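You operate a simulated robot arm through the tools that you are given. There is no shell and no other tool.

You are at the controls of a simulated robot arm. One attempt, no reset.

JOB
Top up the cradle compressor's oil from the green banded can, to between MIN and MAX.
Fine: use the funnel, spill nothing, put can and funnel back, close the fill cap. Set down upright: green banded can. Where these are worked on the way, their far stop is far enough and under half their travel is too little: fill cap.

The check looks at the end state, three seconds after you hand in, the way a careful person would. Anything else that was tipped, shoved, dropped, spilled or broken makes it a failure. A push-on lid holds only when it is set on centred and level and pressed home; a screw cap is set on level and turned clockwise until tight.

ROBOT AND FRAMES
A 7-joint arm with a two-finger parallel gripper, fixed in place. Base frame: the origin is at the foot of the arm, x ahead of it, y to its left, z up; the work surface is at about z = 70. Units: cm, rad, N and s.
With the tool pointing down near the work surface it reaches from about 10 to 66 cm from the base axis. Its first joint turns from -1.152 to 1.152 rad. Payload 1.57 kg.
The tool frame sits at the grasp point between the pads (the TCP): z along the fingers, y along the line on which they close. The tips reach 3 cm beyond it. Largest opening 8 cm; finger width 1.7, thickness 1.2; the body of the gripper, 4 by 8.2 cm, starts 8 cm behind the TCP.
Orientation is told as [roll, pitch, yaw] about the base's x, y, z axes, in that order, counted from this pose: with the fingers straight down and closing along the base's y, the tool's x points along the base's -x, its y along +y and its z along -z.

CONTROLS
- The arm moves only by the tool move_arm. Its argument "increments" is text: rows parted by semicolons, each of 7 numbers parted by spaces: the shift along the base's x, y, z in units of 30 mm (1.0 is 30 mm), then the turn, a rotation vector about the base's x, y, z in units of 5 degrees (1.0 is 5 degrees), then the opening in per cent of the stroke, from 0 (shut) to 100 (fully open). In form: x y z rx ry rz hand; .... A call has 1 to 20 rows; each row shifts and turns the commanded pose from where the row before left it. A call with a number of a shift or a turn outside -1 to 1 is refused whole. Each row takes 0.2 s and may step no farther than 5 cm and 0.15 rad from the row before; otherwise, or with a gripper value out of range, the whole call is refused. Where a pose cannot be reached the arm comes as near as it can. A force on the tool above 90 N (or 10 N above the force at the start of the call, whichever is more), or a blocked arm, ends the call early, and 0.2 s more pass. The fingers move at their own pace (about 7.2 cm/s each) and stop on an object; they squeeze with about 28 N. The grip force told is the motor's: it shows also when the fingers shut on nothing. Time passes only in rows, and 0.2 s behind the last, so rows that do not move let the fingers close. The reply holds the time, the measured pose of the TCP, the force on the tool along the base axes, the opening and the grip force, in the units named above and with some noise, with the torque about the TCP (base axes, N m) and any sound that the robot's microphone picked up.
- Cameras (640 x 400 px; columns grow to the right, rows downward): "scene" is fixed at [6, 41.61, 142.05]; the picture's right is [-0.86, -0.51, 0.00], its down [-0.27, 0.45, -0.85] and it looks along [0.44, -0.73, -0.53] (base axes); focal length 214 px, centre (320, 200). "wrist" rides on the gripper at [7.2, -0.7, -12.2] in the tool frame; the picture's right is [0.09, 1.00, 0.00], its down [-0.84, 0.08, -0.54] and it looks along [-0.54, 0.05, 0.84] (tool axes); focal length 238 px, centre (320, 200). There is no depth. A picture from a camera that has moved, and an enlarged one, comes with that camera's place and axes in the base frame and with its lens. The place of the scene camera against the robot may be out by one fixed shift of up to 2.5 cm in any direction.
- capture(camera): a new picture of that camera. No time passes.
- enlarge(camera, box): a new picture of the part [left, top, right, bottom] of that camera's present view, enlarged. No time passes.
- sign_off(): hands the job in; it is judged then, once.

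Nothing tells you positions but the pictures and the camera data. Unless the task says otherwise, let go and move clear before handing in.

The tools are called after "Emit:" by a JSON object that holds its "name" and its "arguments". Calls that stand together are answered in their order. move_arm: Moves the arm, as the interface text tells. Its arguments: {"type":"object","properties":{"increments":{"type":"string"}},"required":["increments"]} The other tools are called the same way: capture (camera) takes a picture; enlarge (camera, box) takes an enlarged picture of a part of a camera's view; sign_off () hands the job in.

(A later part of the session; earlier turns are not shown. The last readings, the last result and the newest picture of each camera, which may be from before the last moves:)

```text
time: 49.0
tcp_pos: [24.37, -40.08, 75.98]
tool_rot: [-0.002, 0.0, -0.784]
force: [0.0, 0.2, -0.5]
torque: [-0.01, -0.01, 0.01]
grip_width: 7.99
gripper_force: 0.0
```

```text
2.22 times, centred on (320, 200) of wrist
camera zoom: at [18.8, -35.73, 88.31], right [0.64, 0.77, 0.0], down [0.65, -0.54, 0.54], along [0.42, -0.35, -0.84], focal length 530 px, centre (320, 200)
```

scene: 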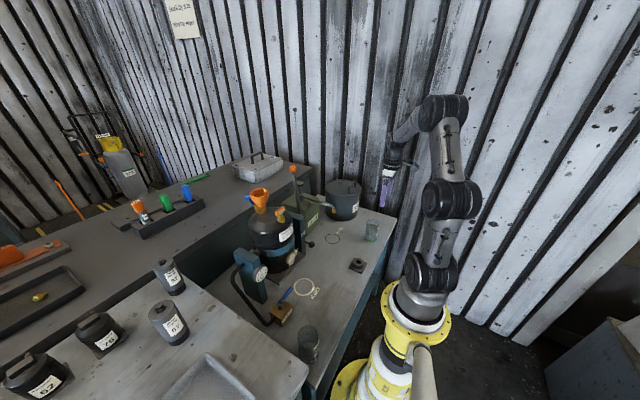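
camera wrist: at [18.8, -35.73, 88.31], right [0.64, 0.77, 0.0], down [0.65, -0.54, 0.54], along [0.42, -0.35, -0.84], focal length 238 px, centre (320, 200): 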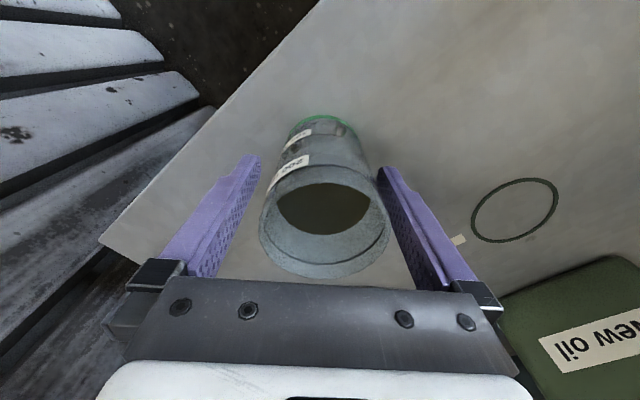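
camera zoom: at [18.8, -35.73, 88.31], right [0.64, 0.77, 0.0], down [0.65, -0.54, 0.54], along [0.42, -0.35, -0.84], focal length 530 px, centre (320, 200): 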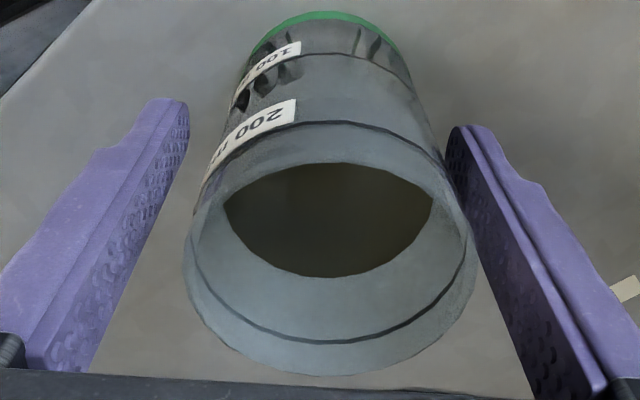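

Emit:
{"name": "move_arm", "arguments": {"increments": "0.12 -0.01 0 0 0 0 100;0 0 0 0 0 0 100;0 0 0 0 0 0 80;0 0 0 0 0 0 60;0 0 0 0 0 0 40;0 0 0 0 0 0 40;0 0 0 0 0 0 40;0 0 0 0 0 0 40"}}

Emit:
{"name": "enlarge", "arguments": {"camera": "wrist", "box": [230, 110, 410, 290]}}

Emit:
{"name": "enlarge", "arguments": {"camera": "scene", "box": [340, 190, 410, 260]}}

```text
time: 50.8
tcp_pos: [24.69, -40.03, 76.0]
tool_rot: [0.0, 0.0, -0.784]
force: [0.2, -1.1, -0.3]
torque: [-0.02, -0.01, 0.0]
grip_width: 5.74
gripper_force: 28.1
```

```text
2.22 times, centred on (320, 200) of wrist
camera zoom: at [19.11, -35.67, 88.36], right [0.64, 0.77, 0.0], down [0.65, -0.54, 0.54], along [0.42, -0.35, -0.84], focal length 530 px, centre (320, 200)
```

zoom: 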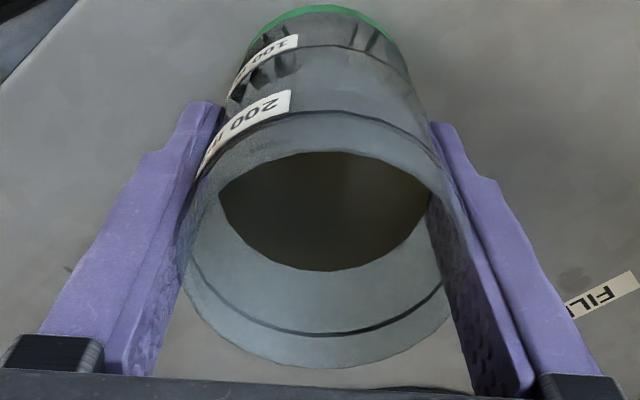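

```text
5.71 times, centred on (375, 225) of scene
camera zoom: at [6.0, 41.61, 142.05], right [-0.86, -0.51, 0.0], down [-0.27, 0.45, -0.85], along [0.44, -0.73, -0.53], focal length 1226 px, centre (6, 57)
```

zoom: 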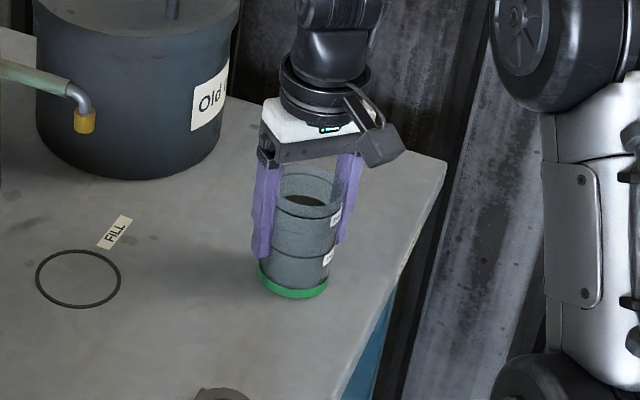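

I have the can at a width of 5.74. I'll lift it gently straight up.

Emit:
{"name": "move_arm", "arguments": {"increments": "0 0 0.1 0 0 0 40;0 0 0.2 0 0 0 40;0 0 0.4 0 0 0 40;0 0 0.5 0 0 0 40"}}

Emit:
{"name": "enlarge", "arguments": {"camera": "scene", "box": [340, 190, 410, 260]}}

```text
time: 51.8
tcp_pos: [24.71, -39.99, 79.92]
tool_rot: [-0.001, 0.0, -0.785]
force: [-0.5, -0.4, -1.7]
torque: [-0.01, -0.02, -0.01]
grip_width: 5.74
gripper_force: 28.0
```

```text
5.71 times, centred on (375, 225) of scene
camera zoom: at [6.0, 41.61, 142.05], right [-0.86, -0.51, 0.0], down [-0.27, 0.45, -0.85], along [0.44, -0.73, -0.53], focal length 1226 px, centre (6, 57)
```

zoom: 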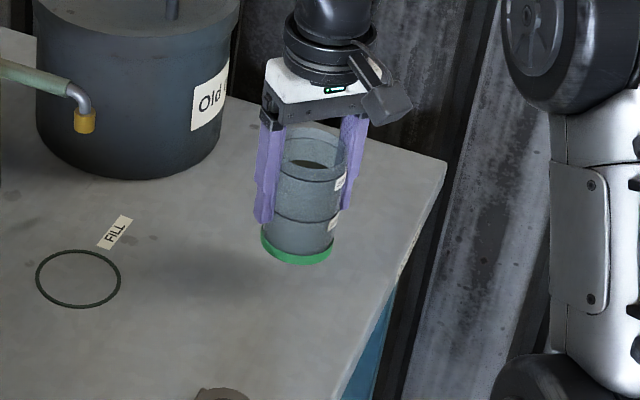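

Emit:
{"name": "move_arm", "arguments": {"increments": "0 0 0.4 0 0 0 40;0 0 0.6 0 0 0 40;0 0 0.7 0 0 0 40;0 0 0.7 0 0 0 40;0 0 0.7 0 0 0 40;0 0 0.7 0 0 0 40;0 0 0.7 0 0 0 40;0 0 0.7 0 0 0 40;0 0 0.7 0 0 0 40;0 0 0.7 0 0 0 40;0 0 0.7 0 0 0 40;0 0 0.7 0 0 0 40;0 0 0.7 0 0 0 40;0 0 0.7 0 0 0 40;0 0 0.7 0 0 0 40;0 0 0.7 0 0 0 40;0 0 0.7 0 0 0 40;0 0 0.6 0 0 0 40;0 0 0.4 0 0 0 40;0 0 0.2 0 0 0 40"}}

Emit:
{"name": "capture", "arguments": {"camera": "scene"}}

```text
time: 56.0
tcp_pos: [24.8, -39.92, 117.71]
tool_rot: [0.0, 0.001, -0.785]
force: [0.0, -0.6, -2.2]
torque: [0.01, 0.02, -0.01]
grip_width: 5.73
gripper_force: 27.8
```

```text
taken
```

scene: 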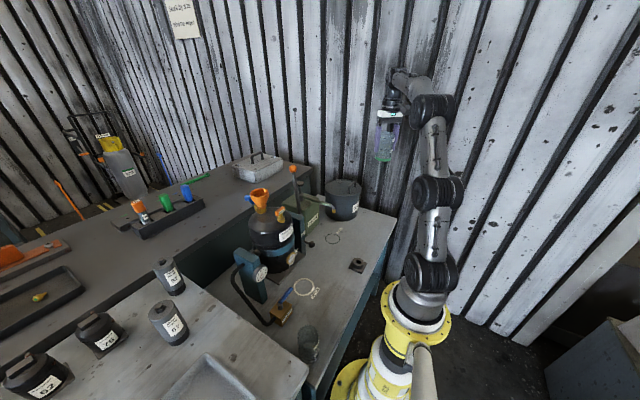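

Now I'll swing it to the left in front of the arm, clear of the lever.

Emit:
{"name": "move_arm", "arguments": {"increments": "0.05 0.3 0 0 0 0 40;0.1 0.5 0 0 0 0 40;0.15 0.7 0 0 0 0 40;0.15 0.7 0 0 0 0 40;0.15 0.7 0 0 0 0 40;0.15 0.7 0 0 0 0 40;0.15 0.7 0 0 0 0 40;0.15 0.7 0 0 0 0 40;0.15 0.7 0 0 0 0 40;0.15 0.7 0 0 0 0 40;0.15 0.7 0 0 0 0 40;0.15 0.7 0 0 0 0 40;0.15 0.7 0 0 0 0 40;0.15 0.7 0 0 0 0 40;0.15 0.7 0 0 0 0 40;0.15 0.7 0 0 0 0 40;0.15 0.7 0 0 0 0 40;0.15 0.7 0 0 0 0 40;0.1 0.6 0 0 0 0 40;0.1 0.3 0 0 0 0 40"}}

Emit:
{"name": "move_arm", "arguments": {"increments": "0.3 0 0 0 0 0 40;0.5 0 0 0 0 0 40;0.7 -0.05 0 0 0 0 40;0.7 -0.1 0 0 0 0 40;0.7 -0.1 0 0 0 0 40;0.5 -0.1 0 0 0 0 40;0.3 0 0 0 0 0 40"}}

Emit:
{"name": "capture", "arguments": {"camera": "wrist"}}

Emit:
{"name": "enlarge", "arguments": {"camera": "scene", "box": [230, 120, 350, 220]}}

```text
time: 60.2
tcp_pos: [32.91, -1.44, 117.92]
tool_rot: [0.002, 0.0, -0.785]
force: [-0.9, -0.3, -0.7]
torque: [0.03, -0.04, 0.04]
grip_width: 5.71
gripper_force: 28.5
```

```text
time: 61.8
tcp_pos: [44.26, -2.27, 117.92]
tool_rot: [0.001, -0.001, -0.786]
force: [0.1, -0.1, -1.6]
torque: [-0.04, -0.03, 0.01]
grip_width: 5.75
gripper_force: 27.9
```

```text
taken
camera wrist: at [38.59, 2.15, 130.21], right [0.64, 0.77, 0.0], down [0.65, -0.54, 0.54], along [0.42, -0.35, -0.84], focal length 238 px, centre (320, 200)
```

wrist: 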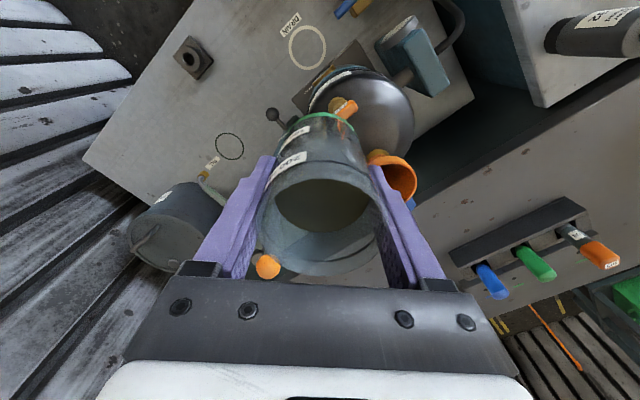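

```text
4.00 times, centred on (290, 170) of scene
camera zoom: at [6.01, 41.61, 142.05], right [-0.86, -0.51, 0.0], down [-0.27, 0.45, -0.85], along [0.44, -0.73, -0.53], focal length 858 px, centre (440, 320)
```

zoom: 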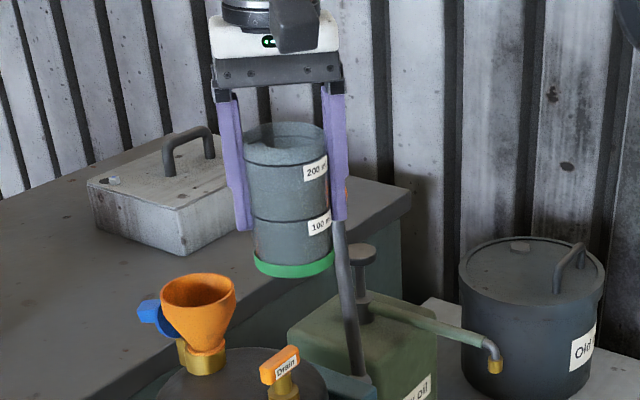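

I'll begin a slow, small tilt (to 35°, below the flow angle) while moving the lip over the funnel, staying high.

Emit:
{"name": "move_arm", "arguments": {"increments": "0.3 -0.03 0 -0.3 -0.3 0 40;0.45 -0.05 0 -0.45 -0.45 0 40;0.45 -0.05 0 -0.5 -0.5 0 40;0.45 -0.05 0 -0.5 -0.5 0 40;0.45 -0.05 0 -0.5 -0.5 0 40;0.45 -0.05 0 -0.5 -0.5 0 40;0.45 -0.05 0 -0.5 -0.5 0 40;0.45 -0.06 0 -0.5 -0.5 0 40;0.45 -0.07 0 -0.5 -0.5 0 40;0.45 -0.07 0 -0.5 -0.5 0 40;0 0 0 -0.2 -0.2 0 40;0 0 0 0 0 0 40"}}

Emit:
{"name": "capture", "arguments": {"camera": "wrist"}}

Emit:
{"name": "enlarge", "arguments": {"camera": "scene", "box": [230, 120, 350, 220]}}

```text
time: 64.4
tcp_pos: [57.14, -4.02, 117.87]
tool_rot: [0.0, -0.611, -0.785]
force: [-0.4, -0.3, -1.6]
torque: [0.03, 0.03, 0.03]
grip_width: 5.78
gripper_force: 28.2
```

```text
taken
camera wrist: at [47.58, 4.49, 123.92], right [0.65, 0.76, -0.05], down [0.32, -0.21, 0.92], along [0.69, -0.62, -0.38], focal length 238 px, centre (320, 200)
```

wrist: 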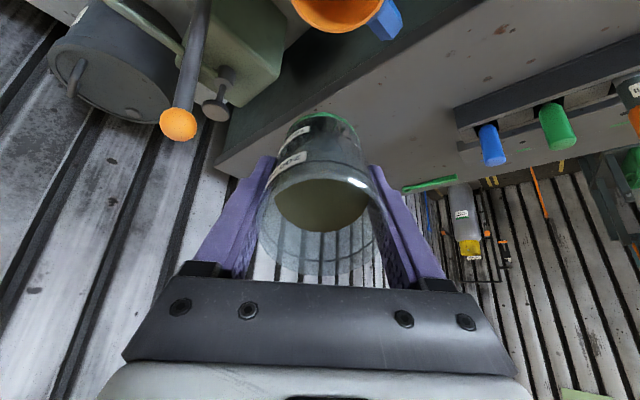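

```text
4.00 times, centred on (290, 170) of scene
camera zoom: at [6.01, 41.61, 142.05], right [-0.86, -0.51, 0.0], down [-0.27, 0.45, -0.85], along [0.44, -0.73, -0.53], focal length 858 px, centre (440, 320)
```

zoom: 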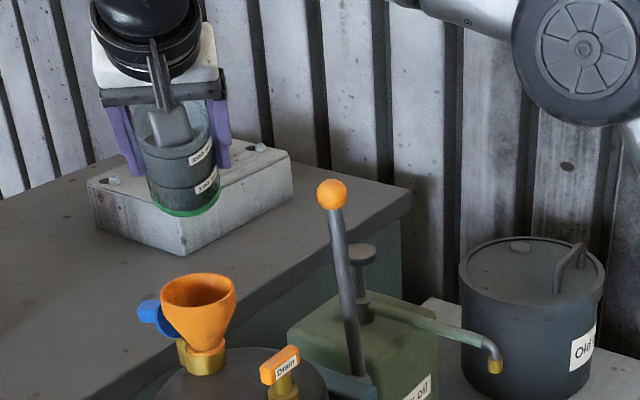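

I'll lower to just above the funnel rim with the tilt still around 40°, then check alignment before any flow.

Emit:
{"name": "move_arm", "arguments": {"increments": "0 0 -0.4 0 0 0 40;0 0 -0.6 -0.2 -0.2 0 40;0 0 -0.6 -0.2 -0.2 0 40;0 0 -0.5 -0.2 -0.2 0 40;0 0 -0.2 -0.1 -0.1 0 40;0 0 0 0 0 0 40"}}

Emit:
{"name": "capture", "arguments": {"camera": "wrist"}}

Emit:
{"name": "enlarge", "arguments": {"camera": "scene", "box": [230, 150, 300, 210]}}

```text
time: 65.8
tcp_pos: [57.18, -3.75, 111.01]
tool_rot: [0.0, -0.698, -0.784]
force: [0.0, 0.4, -2.0]
torque: [0.01, 0.0, -0.01]
grip_width: 5.77
gripper_force: 28.1
```

```text
taken
camera wrist: at [47.22, 5.0, 115.76], right [0.65, 0.75, -0.06], down [0.26, -0.15, 0.95], along [0.71, -0.64, -0.3], focal length 238 px, centre (320, 200)
```

wrist: 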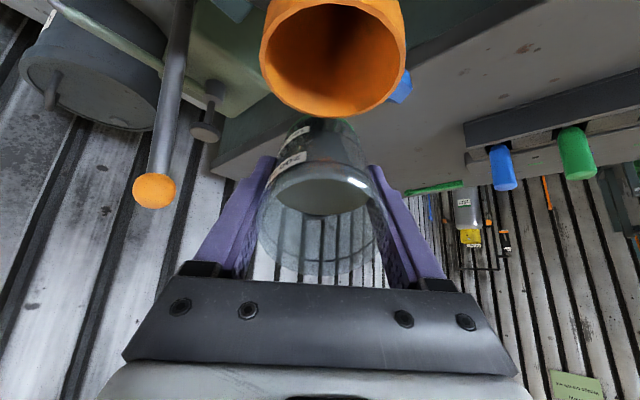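

```text
6.67 times, centred on (265, 180) of scene
camera zoom: at [6.01, 41.61, 142.05], right [-0.86, -0.51, 0.0], down [-0.27, 0.45, -0.85], along [0.44, -0.73, -0.53], focal length 1430 px, centre (687, 333)
```

zoom: 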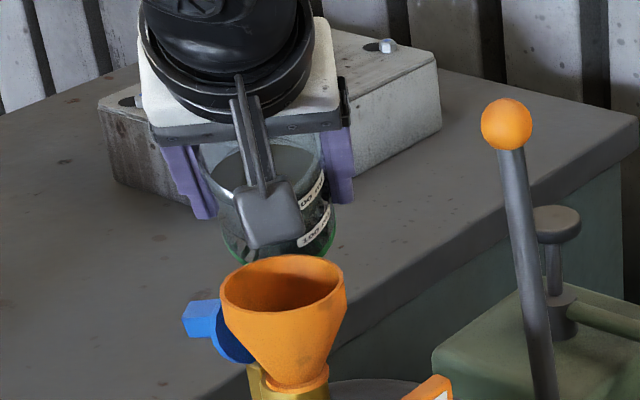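

The alignment looks good in both views: the lip should be directly over the funnel. Now I'll tilt slowly towards 50° and watch for flow.

Emit:
{"name": "move_arm", "arguments": {"increments": "0 0 0 -0.35 -0.35 0 40;0 0 0 -0.35 -0.35 0 40;0 0 0 -0.35 -0.35 0 40;0 0 0 -0.35 -0.35 0 40;0 0 0 0 0 0 40"}}

Emit:
{"name": "capture", "arguments": {"camera": "wrist"}}

Emit:
{"name": "enlarge", "arguments": {"camera": "scene", "box": [230, 150, 300, 210]}}

Emit:
{"name": "enlarge", "arguments": {"camera": "scene", "box": [280, 240, 310, 270]}}

```text
time: 67.0
tcp_pos: [57.12, -3.96, 110.85]
tool_rot: [0.0, -0.87, -0.784]
force: [-0.4, 0.4, -1.7]
torque: [-0.02, 0.01, -0.04]
grip_width: 5.74
gripper_force: 28.0
```

```text
taken
camera wrist: at [46.73, 5.35, 113.41], right [0.66, 0.75, -0.07], down [0.14, -0.03, 0.99], along [0.74, -0.66, -0.13], focal length 238 px, centre (320, 200)
```

wrist: 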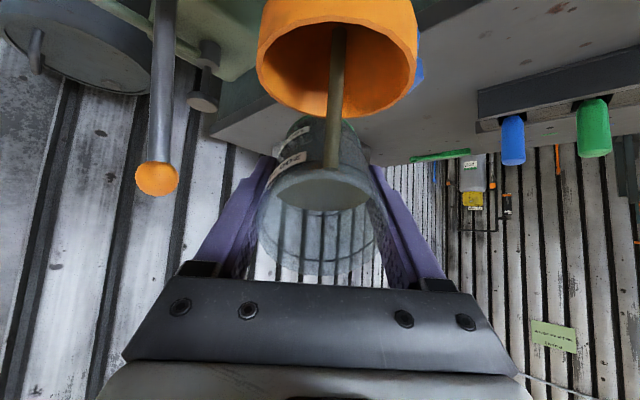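

```text
6.67 times, centred on (265, 180) of scene
camera zoom: at [6.01, 41.61, 142.05], right [-0.86, -0.51, 0.0], down [-0.27, 0.45, -0.85], along [0.44, -0.73, -0.53], focal length 1430 px, centre (687, 333)
```

zoom: 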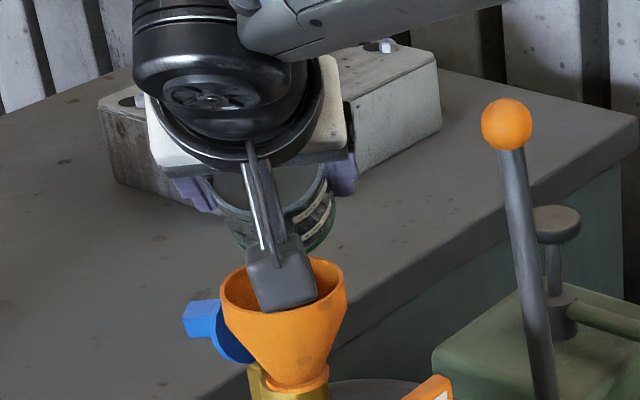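

```text
13.33 times, centred on (295, 255) of scene
camera zoom: at [6.01, 41.61, 142.05], right [-0.86, -0.51, 0.0], down [-0.27, 0.45, -0.85], along [0.44, -0.73, -0.53], focal length 2860 px, centre (653, -533)
```

zoom: 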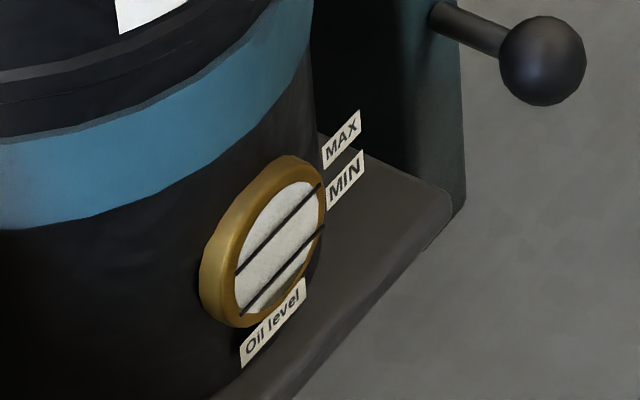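

The stream falls well inside the funnel, and I can read the gauge glass from the scene camera. I'll hold the tilt and watch.

Emit:
{"name": "move_arm", "arguments": {"increments": "0 0 0 0 0 0 40;0 0 0 0 0 0 40;0 0 0 0 0 0 40;0 0 0 0 0 0 40"}}

Emit:
{"name": "capture", "arguments": {"camera": "wrist"}}

Emit:
{"name": "enlarge", "arguments": {"camera": "scene", "box": [280, 240, 310, 270]}}

```text
time: 68.0
tcp_pos: [57.09, -3.8, 111.01]
tool_rot: [0.0, -0.869, -0.784]
force: [0.3, -0.1, -1.3]
torque: [-0.02, 0.05, 0.0]
grip_width: 5.75
gripper_force: 27.9
```

```text
taken
camera wrist: at [46.73, 5.35, 113.41], right [0.66, 0.75, -0.07], down [0.14, -0.03, 0.99], along [0.74, -0.66, -0.13], focal length 238 px, centre (320, 200)
```

wrist: 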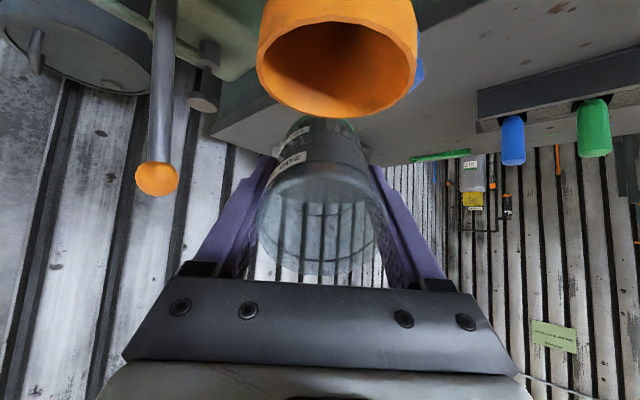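

```text
13.33 times, centred on (295, 255) of scene
camera zoom: at [6.01, 41.61, 142.05], right [-0.86, -0.51, 0.0], down [-0.27, 0.45, -0.85], along [0.44, -0.73, -0.53], focal length 2860 px, centre (653, -533)
```

zoom: 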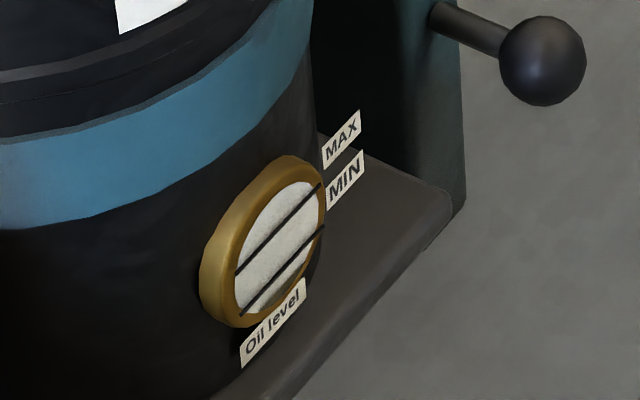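

Emit:
{"name": "enlarge", "arguments": {"camera": "scene", "box": [288, 249, 302, 265]}}

Emit:
{"name": "enlarge", "arguments": {"camera": "wrist", "box": [230, 0, 410, 290]}}

```text
16.00 times, centred on (295, 257) of scene
camera zoom: at [6.01, 41.61, 142.05], right [-0.86, -0.51, 0.0], down [-0.27, 0.45, -0.85], along [0.44, -0.73, -0.53], focal length 3432 px, centre (720, -712)
```

zoom: 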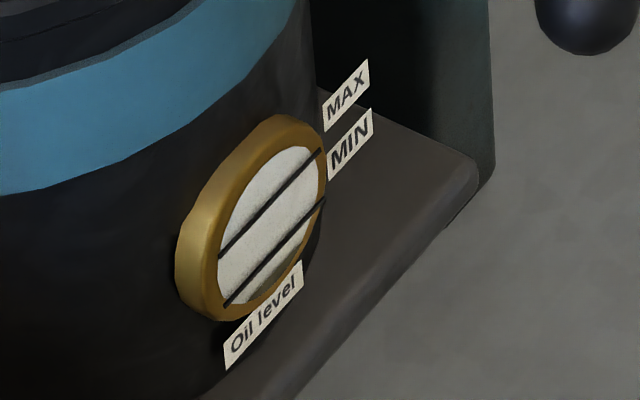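

```text
1.38 times, centred on (320, 145) of wrist
camera zoom: at [46.73, 5.35, 113.41], right [0.66, 0.75, -0.07], down [0.14, -0.03, 0.99], along [0.74, -0.66, -0.13], focal length 329 px, centre (320, 276)
```

zoom: 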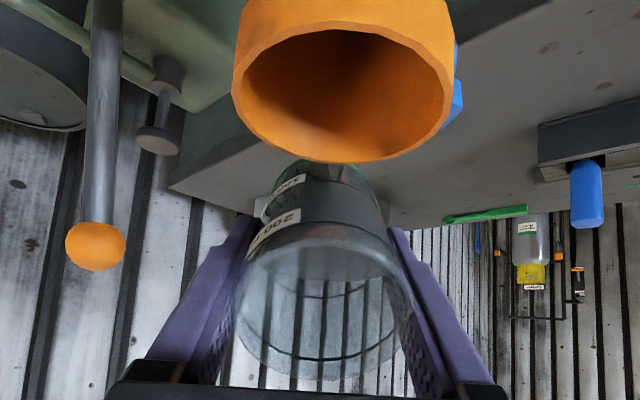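

Flow stopped, so only a little has gone in so far. I'll tilt further in steps, checking the glass each time.

Emit:
{"name": "move_arm", "arguments": {"increments": "0 0 0.05 -0.35 -0.35 0 40;0 0 0.05 -0.35 -0.35 0 40;0 0 0.05 -0.35 -0.35 0 40;0 0 0 0 0 0 40;0 0 0 0 0 0 40;0 0 0 0 0 0 40;0 0 0 0 0 0 40;0 0 0 0 0 0 40"}}

Emit:
{"name": "capture", "arguments": {"camera": "wrist"}}

Emit:
{"name": "enlarge", "arguments": {"camera": "scene", "box": [288, 249, 302, 265]}}

```text
time: 69.8
tcp_pos: [57.01, -3.93, 111.34]
tool_rot: [0.0, -0.999, -0.783]
force: [0.5, -0.4, -0.6]
torque: [0.02, 0.03, 0.03]
grip_width: 5.75
gripper_force: 28.6
```

```text
taken
camera wrist: at [46.56, 5.43, 112.03], right [0.67, 0.74, -0.08], down [0.05, 0.06, 1.0], along [0.74, -0.67, 0.0], focal length 238 px, centre (320, 200)
```

wrist: 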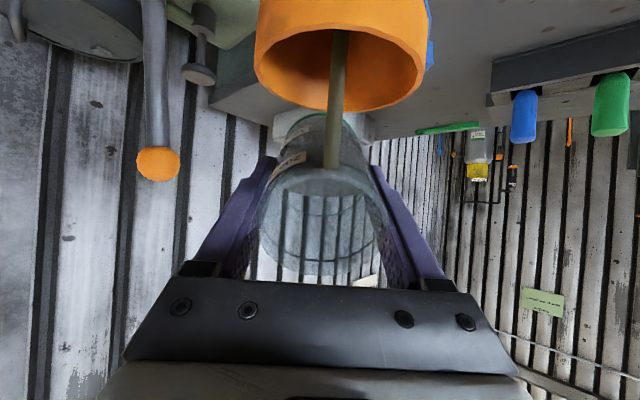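

```text
16.00 times, centred on (295, 257) of scene
camera zoom: at [6.01, 41.61, 142.05], right [-0.86, -0.51, 0.0], down [-0.27, 0.45, -0.85], along [0.44, -0.73, -0.53], focal length 3432 px, centre (720, -712)
```

zoom: 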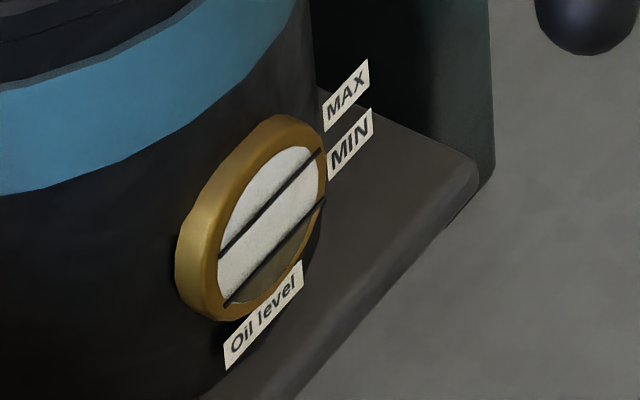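

The glass now shows oil right up to MIN and flow is continuing. I'll hold a little longer.

Emit:
{"name": "move_arm", "arguments": {"increments": "0 0 0 0 0 0 40;0 0 0 0 0 0 40;0 0 0 0 0 0 40"}}

Emit:
{"name": "capture", "arguments": {"camera": "wrist"}}

Emit:
{"name": "enlarge", "arguments": {"camera": "scene", "box": [288, 249, 302, 265]}}

```text
time: 70.6
tcp_pos: [56.99, -3.94, 111.36]
tool_rot: [0.0, -1.0, -0.782]
force: [0.4, 1.0, -2.0]
torque: [0.02, 0.04, 0.0]
grip_width: 5.77
gripper_force: 28.2
```

```text
taken
camera wrist: at [46.56, 5.43, 112.03], right [0.67, 0.74, -0.08], down [0.05, 0.06, 1.0], along [0.74, -0.67, 0.0], focal length 238 px, centre (320, 200)
```

wrist: 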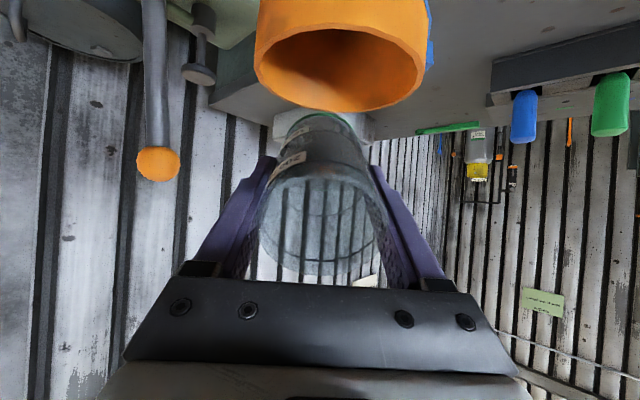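

```text
16.00 times, centred on (295, 257) of scene
camera zoom: at [6.01, 41.61, 142.05], right [-0.86, -0.51, 0.0], down [-0.27, 0.45, -0.85], along [0.44, -0.73, -0.53], focal length 3432 px, centre (720, -712)
```

zoom: 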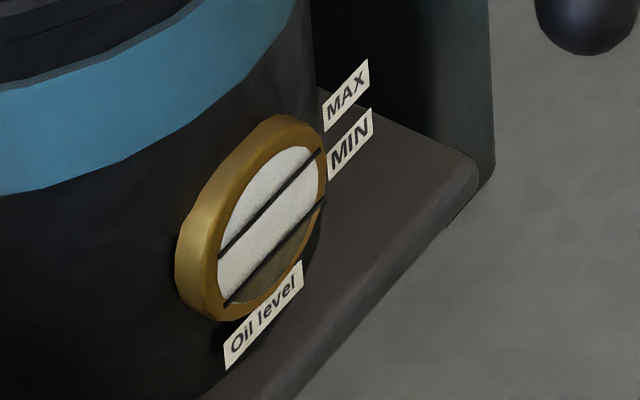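

Flow has stopped with the level at MIN. I'll tilt by about 7° more.

Emit:
{"name": "move_arm", "arguments": {"increments": "0 0 0.06 -0.33 -0.33 0 40;0 0 0.06 -0.33 -0.33 0 40;0 0 0.06 -0.33 -0.33 0 40;0 0 0 0 0 0 40;0 0 0 0 0 0 40;0 0 0 0 0 0 40;0 0 0 0 0 0 40;0 0 0 0 0 0 40;0 0 0 0 0 0 40;0 0 0 0 0 0 40"}}

Emit:
{"name": "capture", "arguments": {"camera": "wrist"}}

Emit:
{"name": "enlarge", "arguments": {"camera": "scene", "box": [288, 249, 302, 265]}}

```text
time: 72.8
tcp_pos: [57.02, -3.87, 112.01]
tool_rot: [0.0, -1.123, -0.785]
force: [0.0, -0.5, -2.1]
torque: [0.02, 0.07, -0.01]
grip_width: 5.76
gripper_force: 28.0
```

```text
taken
camera wrist: at [46.6, 5.4, 110.88], right [0.68, 0.73, -0.08], down [-0.03, 0.14, 0.99], along [0.74, -0.67, 0.12], focal length 238 px, centre (320, 200)
```

wrist: 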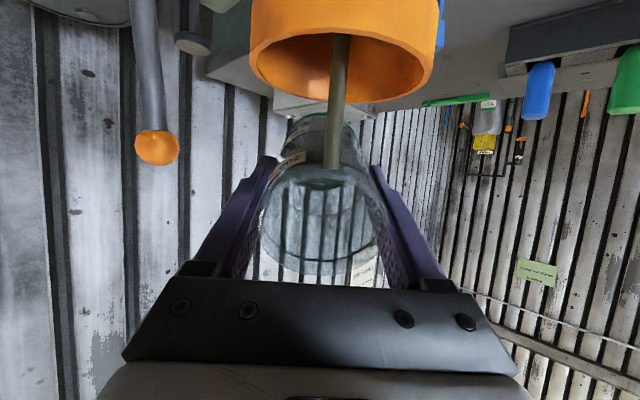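

```text
16.00 times, centred on (295, 257) of scene
camera zoom: at [6.01, 41.61, 142.05], right [-0.86, -0.51, 0.0], down [-0.27, 0.45, -0.85], along [0.44, -0.73, -0.53], focal length 3432 px, centre (720, -712)
```

zoom: 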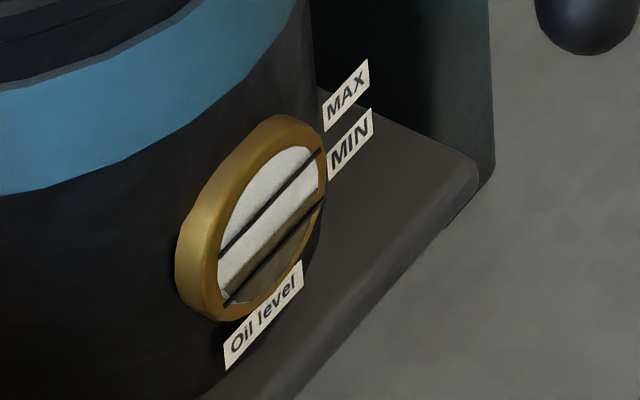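

The level is now clearly above MIN and still rising. I'll hold and look again.

Emit:
{"name": "move_arm", "arguments": {"increments": "0 0 0 0 0 0 40;0 0 0 0 0 0 40;0 0 0 0 0 0 40;0 0 0 0 0 0 40"}}

Emit:
{"name": "capture", "arguments": {"camera": "wrist"}}

Emit:
{"name": "enlarge", "arguments": {"camera": "scene", "box": [288, 249, 302, 265]}}

```text
time: 73.8
tcp_pos: [57.01, -3.87, 111.94]
tool_rot: [-0.001, -1.122, -0.783]
force: [0.8, 0.3, -1.3]
torque: [0.05, 0.03, 0.02]
grip_width: 5.73
gripper_force: 28.2
```

```text
taken
camera wrist: at [46.6, 5.4, 110.88], right [0.68, 0.73, -0.08], down [-0.03, 0.14, 0.99], along [0.74, -0.67, 0.12], focal length 238 px, centre (320, 200)
```

wrist: 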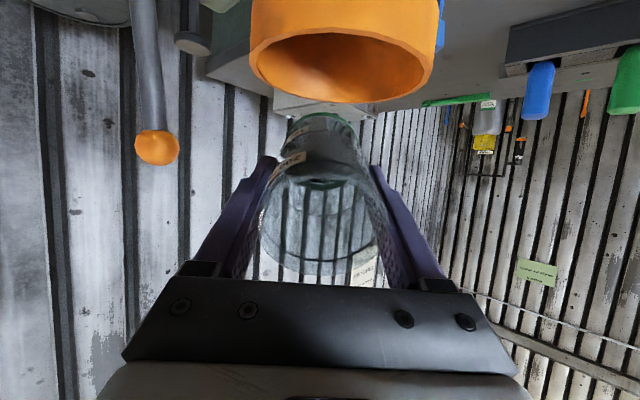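

```text
16.00 times, centred on (295, 257) of scene
camera zoom: at [6.01, 41.61, 142.05], right [-0.86, -0.51, 0.0], down [-0.27, 0.45, -0.85], along [0.44, -0.73, -0.53], focal length 3432 px, centre (720, -712)
```

zoom: 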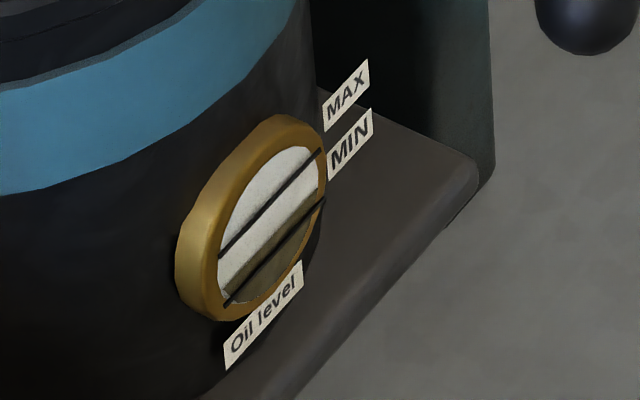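

The level is about a third of the way from MIN to MAX. I'll tilt about 3° more to get mid-range.

Emit:
{"name": "move_arm", "arguments": {"increments": "0 0 0.04 -0.2 -0.2 0 40;0 0 0.04 -0.2 -0.2 0 40;0 0 0 0 0 0 40;0 0 0 0 0 0 40;0 0 0 0 0 0 40;0 0 0 0 0 0 40;0 0 0 0 0 0 40;0 0 0 0 0 0 40"}}

Emit:
{"name": "capture", "arguments": {"camera": "wrist"}}

Emit:
{"name": "enlarge", "arguments": {"camera": "scene", "box": [288, 249, 302, 265]}}

```text
time: 75.6
tcp_pos: [57.11, -3.89, 112.18]
tool_rot: [-0.002, -1.172, -0.783]
force: [-0.4, 1.5, -1.1]
torque: [0.0, 0.04, 0.05]
grip_width: 5.73
gripper_force: 28.2
```

```text
taken
camera wrist: at [46.67, 5.36, 110.39], right [0.68, 0.73, -0.09], down [-0.07, 0.18, 0.98], along [0.73, -0.66, 0.17], focal length 238 px, centre (320, 200)
```

wrist: 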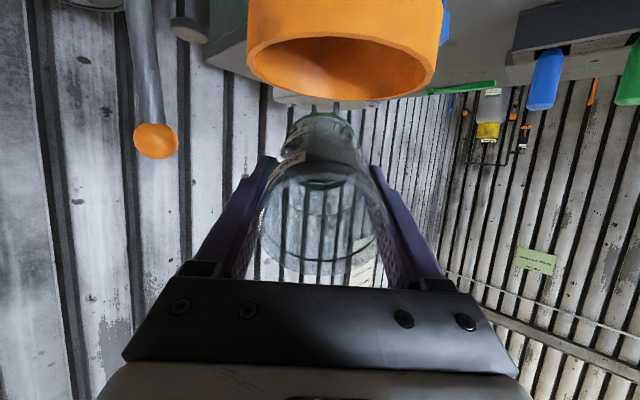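

```text
16.00 times, centred on (295, 257) of scene
camera zoom: at [6.01, 41.61, 142.05], right [-0.86, -0.51, 0.0], down [-0.27, 0.45, -0.85], along [0.44, -0.73, -0.53], focal length 3432 px, centre (720, -712)
```

zoom: 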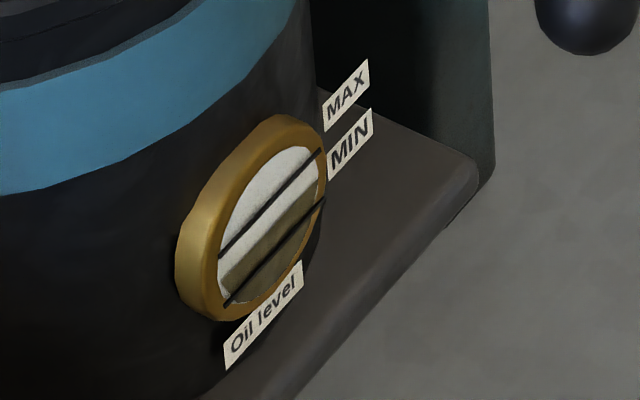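

The oil is mid-range and flow has stopped. Now I'll slowly tilt the can upright again over the funnel, rising as I go.

Emit:
{"name": "move_arm", "arguments": {"increments": "0 0 0 0.3 0.3 0 40;0 0 0 0.5 0.5 0 40;0 0 0.05 0.5 0.5 0 40;0 0 0.1 0.5 0.5 0 40;0 0 0.15 0.5 0.5 0 40;0 0 0.2 0.5 0.5 0 40;0 0 0.2 0.5 0.5 0 40;0 0 0.3 0.5 0.5 0 40;0 0 0.3 0.5 0.5 0 40;0 0 0.3 0.3 0.3 0 40;0 0 0.3 0 0 0 40;0 0 0 0 0 0 40"}}

Emit:
{"name": "capture", "arguments": {"camera": "wrist"}}

Emit:
{"name": "enlarge", "arguments": {"camera": "scene", "box": [230, 120, 350, 220]}}

```text
time: 78.2
tcp_pos: [57.09, -3.9, 117.84]
tool_rot: [-0.001, -0.602, -0.783]
force: [0.1, 0.2, -1.8]
torque: [0.04, -0.01, 0.01]
grip_width: 5.74
gripper_force: 28.5
```

```text
taken
camera wrist: at [47.56, 4.49, 124.02], right [0.65, 0.76, -0.05], down [0.33, -0.21, 0.92], along [0.69, -0.62, -0.39], focal length 238 px, centre (320, 200)
```

wrist: 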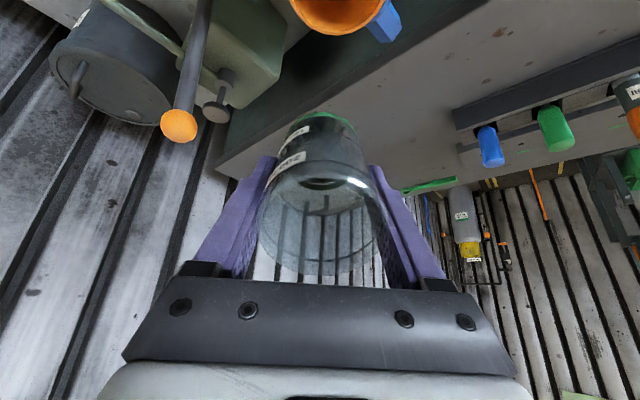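

```text
4.00 times, centred on (290, 170) of scene
camera zoom: at [6.01, 41.61, 142.05], right [-0.86, -0.51, 0.0], down [-0.27, 0.45, -0.85], along [0.44, -0.73, -0.53], focal length 858 px, centre (440, 320)
```

zoom: 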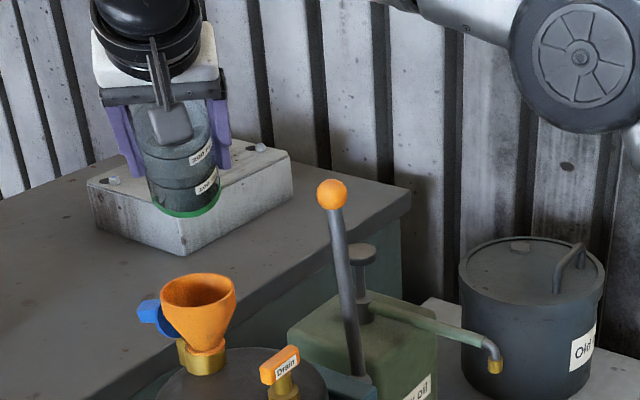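

Now I'll bring the can back and fully upright.

Emit:
{"name": "move_arm", "arguments": {"increments": "-0.3 0.03 0 0.3 0.3 0 40;-0.45 0.05 0 0.5 0.5 0 40;-0.45 0.05 0 0.5 0.5 0 40;-0.45 0.05 0 0.5 0.5 0 40;-0.45 0.05 0 0.5 0.5 0 40;-0.45 0.05 0 0.5 0.5 0 40;-0.45 0.05 0 0.5 0.5 0 40;-0.45 0.06 0 0.5 0.5 0 40;-0.45 0.07 0 0.5 0.5 0 40;-0.45 0.07 0 0.5 0.5 0 40;0 0 0 0.09 0.09 0 40;0 0 0 0 0 0 40"}}

Emit:
{"name": "move_arm", "arguments": {"increments": "-0.3 0 0 0 0 0 40;-0.5 0 0 0 0 0 40;-0.7 0.05 0 0 0 0 40;-0.7 0.1 0 0 0 0 40;-0.7 0.1 0 0 0 0 40;-0.5 0.1 0 0 0 0 40;-0.3 0 0 0 0 0 40"}}

Emit:
{"name": "enlarge", "arguments": {"camera": "scene", "box": [240, 170, 300, 220]}}

Emit:
{"name": "capture", "arguments": {"camera": "scene"}}

```text
time: 80.8
tcp_pos: [44.03, -2.52, 117.9]
tool_rot: [0.002, 0.0, -0.785]
force: [0.7, 0.4, -1.4]
torque: [-0.03, 0.0, 0.04]
grip_width: 5.73
gripper_force: 27.7
```

```text
time: 82.4
tcp_pos: [33.0, -1.24, 117.89]
tool_rot: [-0.001, 0.0, -0.785]
force: [-0.5, 0.6, -1.0]
torque: [-0.01, 0.0, -0.01]
grip_width: 5.74
gripper_force: 27.6
```

```text
8.00 times, centred on (270, 195) of scene
camera zoom: at [6.0, 41.61, 142.05], right [-0.86, -0.51, 0.0], down [-0.27, 0.45, -0.85], along [0.44, -0.73, -0.53], focal length 1716 px, centre (720, 240)
```

zoom: 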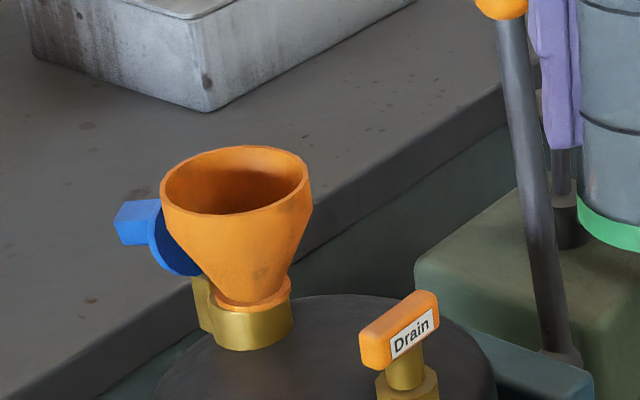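

```text
taken
```

scene: 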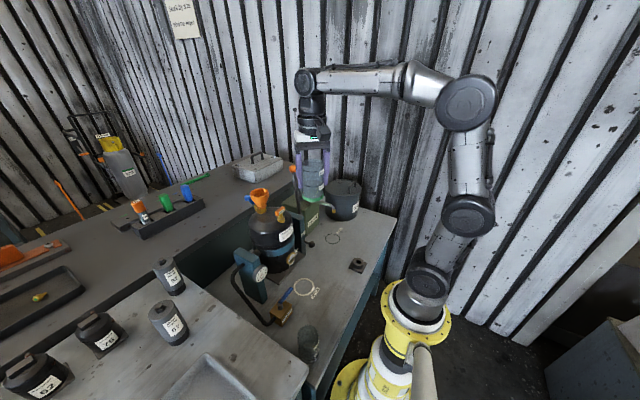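

The funnel is undisturbed. I'll carry the can back along the same route to its original spot.

Emit:
{"name": "move_arm", "arguments": {"increments": "-0.1 -0.3 0 0 0 0 40;-0.1 -0.6 0 0 0 0 40;-0.15 -0.7 0 0 0 0 40;-0.15 -0.7 0 0 0 0 40;-0.15 -0.7 0 0 0 0 40;-0.15 -0.7 0 0 0 0 40;-0.15 -0.7 0 0 0 0 40;-0.15 -0.7 0 0 0 0 40;-0.15 -0.7 0 0 0 0 40;-0.15 -0.7 0 0 0 0 40;-0.15 -0.7 0 0 0 0 40;-0.15 -0.7 0 0 0 0 40;-0.15 -0.7 0 0 0 0 40;-0.15 -0.7 0 0 0 0 40;-0.15 -0.7 0 0 0 0 40;-0.15 -0.7 0 0 0 0 40;-0.15 -0.7 0 0 0 0 40;-0.15 -0.7 0 0 0 0 40;-0.1 -0.5 0 0 0 0 40;-0.05 -0.3 0 0 0 0 40"}}

Emit:
{"name": "move_arm", "arguments": {"increments": "0 0 -0.3 0 0 0 40;0 0 -0.6 0 0 0 40;0 0 -0.8 0 0 0 40;0 0 -0.8 0 0 0 40;0 0 -0.8 0 0 0 40;0 0 -0.8 0 0 0 40;0 0 -0.8 0 0 0 40;0 0 -0.8 0 0 0 40;0 0 -0.8 0 0 0 40;0 0 -0.8 0 0 0 40;0 0 -0.8 0 0 0 40;0 0 -0.8 0 0 0 40;0 0 -0.8 0 0 0 40;0 0 -0.8 0 0 0 40;0 0 -0.8 0 0 0 40;0 0 -0.7 0 0 0 40;0 0 -0.5 0 0 0 40;0 0 -0.3 0 0 0 40;0 0 -0.2 0 0 0 40;0 0 0 0 0 0 40"}}

Emit:
{"name": "enlarge", "arguments": {"camera": "scene", "box": [340, 190, 410, 260]}}

Emit:
{"name": "capture", "arguments": {"camera": "wrist"}}

```text
time: 86.6
tcp_pos: [24.6, -40.02, 117.69]
tool_rot: [0.0, -0.001, -0.785]
force: [0.6, 0.7, -2.3]
torque: [-0.02, 0.02, -0.06]
grip_width: 5.73
gripper_force: 28.4
```

```text
time: 90.8
tcp_pos: [25.06, -40.05, 78.98]
tool_rot: [0.0, 0.0, -0.785]
force: [0.1, 0.5, -2.2]
torque: [-0.01, -0.03, -0.02]
grip_width: 5.71
gripper_force: 27.9
```

```text
5.71 times, centred on (375, 225) of scene
camera zoom: at [6.0, 41.61, 142.05], right [-0.86, -0.51, 0.0], down [-0.27, 0.45, -0.85], along [0.44, -0.73, -0.53], focal length 1226 px, centre (6, 57)
```

zoom: 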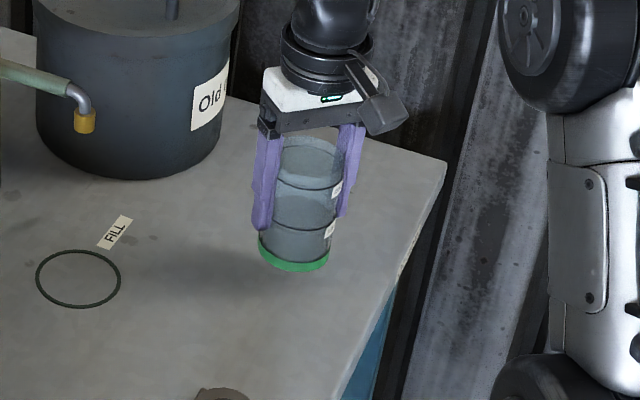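

```text
taken
camera wrist: at [19.38, -35.64, 91.25], right [0.64, 0.77, 0.0], down [0.65, -0.54, 0.54], along [0.42, -0.35, -0.84], focal length 238 px, centre (320, 200)
```

wrist: 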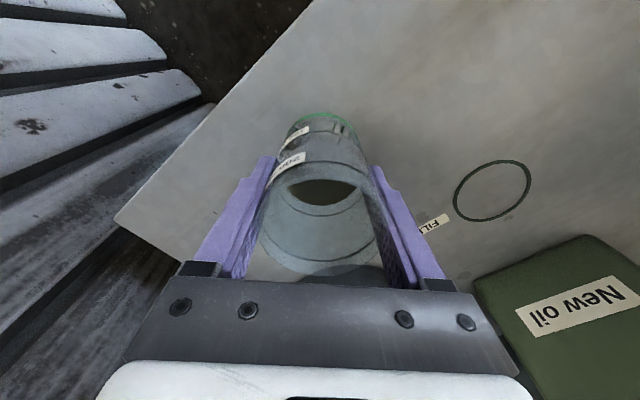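

Emit:
{"name": "move_arm", "arguments": {"increments": "0 0 -0.4 0 0 0 40;0 0 -0.3 0 0 0 40;0 0 -0.15 0 0 0 40;0 0 -0.07 0 0 0 40;0 0 0 0 0 0 40"}}

Emit:
{"name": "enlarge", "arguments": {"camera": "scene", "box": [345, 210, 395, 260]}}

```text
time: 92.0
tcp_pos: [24.87, -39.89, 76.19]
tool_rot: [0.0, -0.001, -0.784]
force: [0.4, -0.2, -2.2]
torque: [-0.01, 0.0, 0.01]
grip_width: 5.71
gripper_force: 28.2
```

```text
8.00 times, centred on (370, 235) of scene
camera zoom: at [6.0, 41.61, 142.05], right [-0.86, -0.51, 0.0], down [-0.27, 0.45, -0.85], along [0.44, -0.73, -0.53], focal length 1716 px, centre (-80, -80)
```

zoom: 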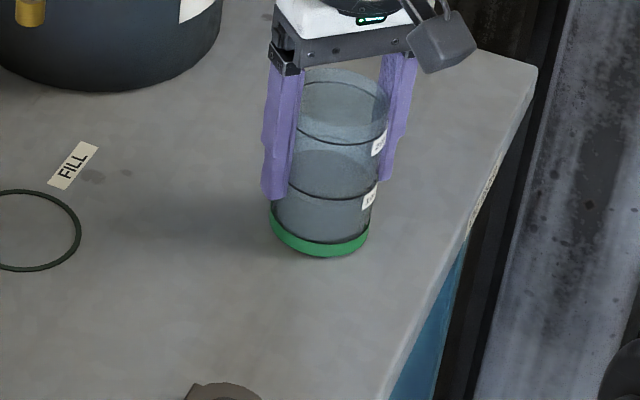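

Emit:
{"name": "move_arm", "arguments": {"increments": "0 0 -0.05 0 0 0 40;0 0 -0.04 0 0 0 40;0 0 0 0 0 0 40"}}

```text
time: 92.8
tcp_pos: [24.75, -40.1, 76.04]
tool_rot: [0.0, -0.002, -0.786]
force: [-2.2, 5.1, 17.4]
torque: [0.49, 0.09, -0.04]
grip_width: 5.71
gripper_force: 27.6
```

It has touched down with 17 N. I'll ease up a hair and then open.

Emit:
{"name": "move_arm", "arguments": {"increments": "0 0 0.03 0 0 0 40;0 0 0 0 0 0 40"}}

Emit:
{"name": "enlarge", "arguments": {"camera": "scene", "box": [345, 210, 395, 260]}}

```text
time: 93.4
tcp_pos: [24.83, -40.02, 76.1]
tool_rot: [-0.001, -0.003, -0.785]
force: [1.3, 7.4, 21.8]
torque: [0.39, -0.08, -0.1]
grip_width: 5.76
gripper_force: 28.3
```

```text
8.00 times, centred on (370, 235) of scene
camera zoom: at [5.99, 41.65, 142.03], right [-0.86, -0.51, 0.0], down [-0.27, 0.45, -0.85], along [0.44, -0.73, -0.53], focal length 1716 px, centre (-80, -80)
```

zoom: 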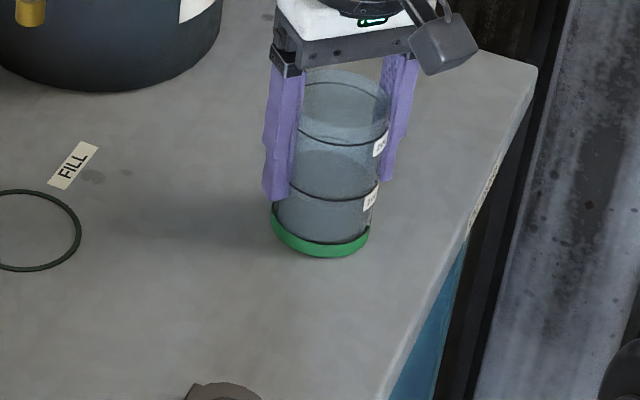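

Emit:
{"name": "move_arm", "arguments": {"increments": "0 0 0.04 0 0 0 40;0 0 0 0 0 0 40;0 0 0 0 0 0 40"}}

```text
time: 94.2
tcp_pos: [24.71, -40.08, 76.09]
tool_rot: [-0.003, -0.003, -0.785]
force: [5.3, -2.8, 11.0]
torque: [-0.02, -0.32, -0.04]
grip_width: 5.71
gripper_force: 28.1
```

Emit:
{"name": "move_arm", "arguments": {"increments": "0 0 0.02 0 0 0 40;0 0 0 0 0 0 40;0 0 0 0 0 0 65;0 0 0 0 0 0 75;0 0 0 0 0 0 100;0 0 0 0 0 0 100;0 0 0 0 0 0 100"}}

Emit:
{"name": "enlarge", "arguments": {"camera": "scene", "box": [345, 210, 395, 260]}}

Emit:
{"name": "enlarge", "arguments": {"camera": "wrist", "box": [220, 100, 420, 300]}}

```text
time: 95.8
tcp_pos: [24.6, -40.04, 76.22]
tool_rot: [-0.001, 0.0, -0.785]
force: [0.2, 0.0, -0.2]
torque: [0.0, 0.0, 0.01]
grip_width: 7.98
gripper_force: 0.1
```

```text
8.00 times, centred on (370, 235) of scene
camera zoom: at [6.0, 41.61, 142.05], right [-0.86, -0.51, 0.0], down [-0.27, 0.45, -0.85], along [0.44, -0.73, -0.53], focal length 1716 px, centre (-80, -80)
```

zoom: 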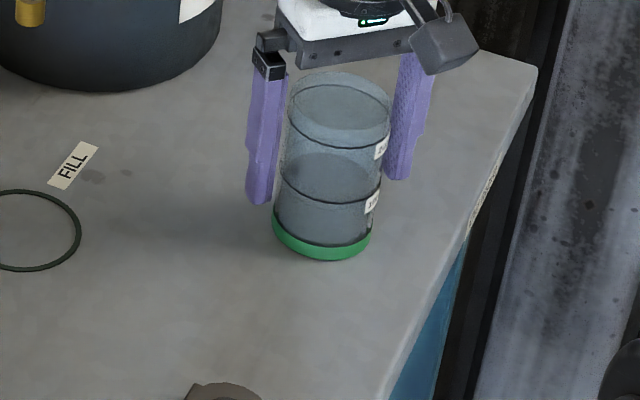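

```text
2.00 times, centred on (320, 200) of wrist
camera zoom: at [19.12, -35.54, 88.43], right [0.64, 0.77, 0.0], down [0.65, -0.54, 0.54], along [0.42, -0.35, -0.84], focal length 477 px, centre (320, 200)
```

zoom: 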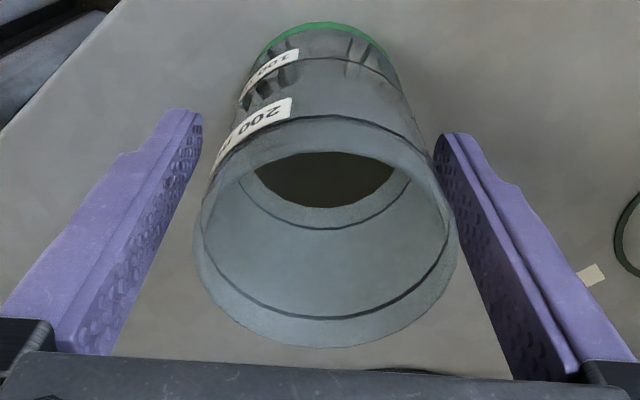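

The can is standing upright in its original place. I'll rise straight up, turn back to yaw 0 and go for the funnel.

Emit:
{"name": "move_arm", "arguments": {"increments": "0 0 0.3 0 0 0 100;0 0 0.7 0 0 0 100;0 0 1 0 0 0 100;0 0 1 0 0 0 100;0 0 1 0 0 1 100;0 0 1 0 0 1 100;0 0 1 0 0 1 100;0 0 1 0 0 1 100;0 0 1 0 0 1 100;0 0.5 1 0 0 1 100;0.2 1 1 0 0 1 100;0.2 1 1 0 0 1 100;0.2 1 1 0 0 1 100;0.2 1 1 0 0 0 100;0.2 1 0.5 0 0 0 100;0.2 1 0.5 0 0 0 100;0.2 1 0 0 0 0 100;0.2 1 0 0 0 0 100;0.2 1 0 0 0 0 100;0.2 1 0 0 0 0 100"}}

Emit:
{"name": "enlarge", "arguments": {"camera": "scene", "box": [330, 190, 410, 290]}}

Emit:
{"name": "enlarge", "arguments": {"camera": "scene", "box": [288, 249, 302, 265]}}

```text
time: 100.0
tcp_pos: [30.65, -8.48, 118.05]
tool_rot: [0.001, 0.0, 0.001]
force: [0.8, -0.3, 0.2]
torque: [0.02, -0.02, 0.01]
grip_width: 8.01
gripper_force: 0.0
```

```text
4.00 times, centred on (370, 240) of scene
camera zoom: at [6.0, 41.61, 142.05], right [-0.86, -0.51, 0.0], down [-0.27, 0.45, -0.85], along [0.44, -0.73, -0.53], focal length 858 px, centre (120, 40)
```

zoom: 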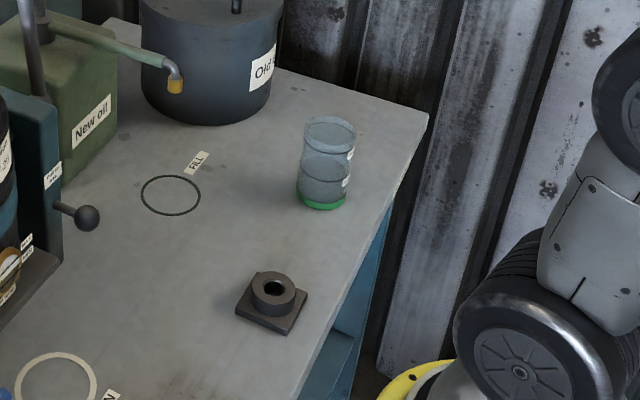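

```text
16.00 times, centred on (295, 257) of scene
camera zoom: at [6.0, 41.61, 142.05], right [-0.86, -0.51, 0.0], down [-0.27, 0.45, -0.85], along [0.44, -0.73, -0.53], focal length 3432 px, centre (720, -712)
```

zoom: 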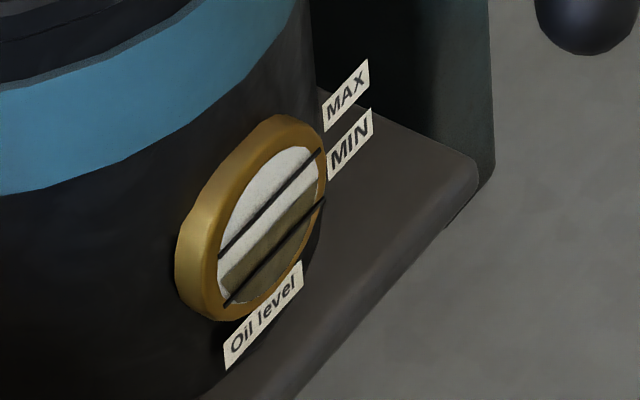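

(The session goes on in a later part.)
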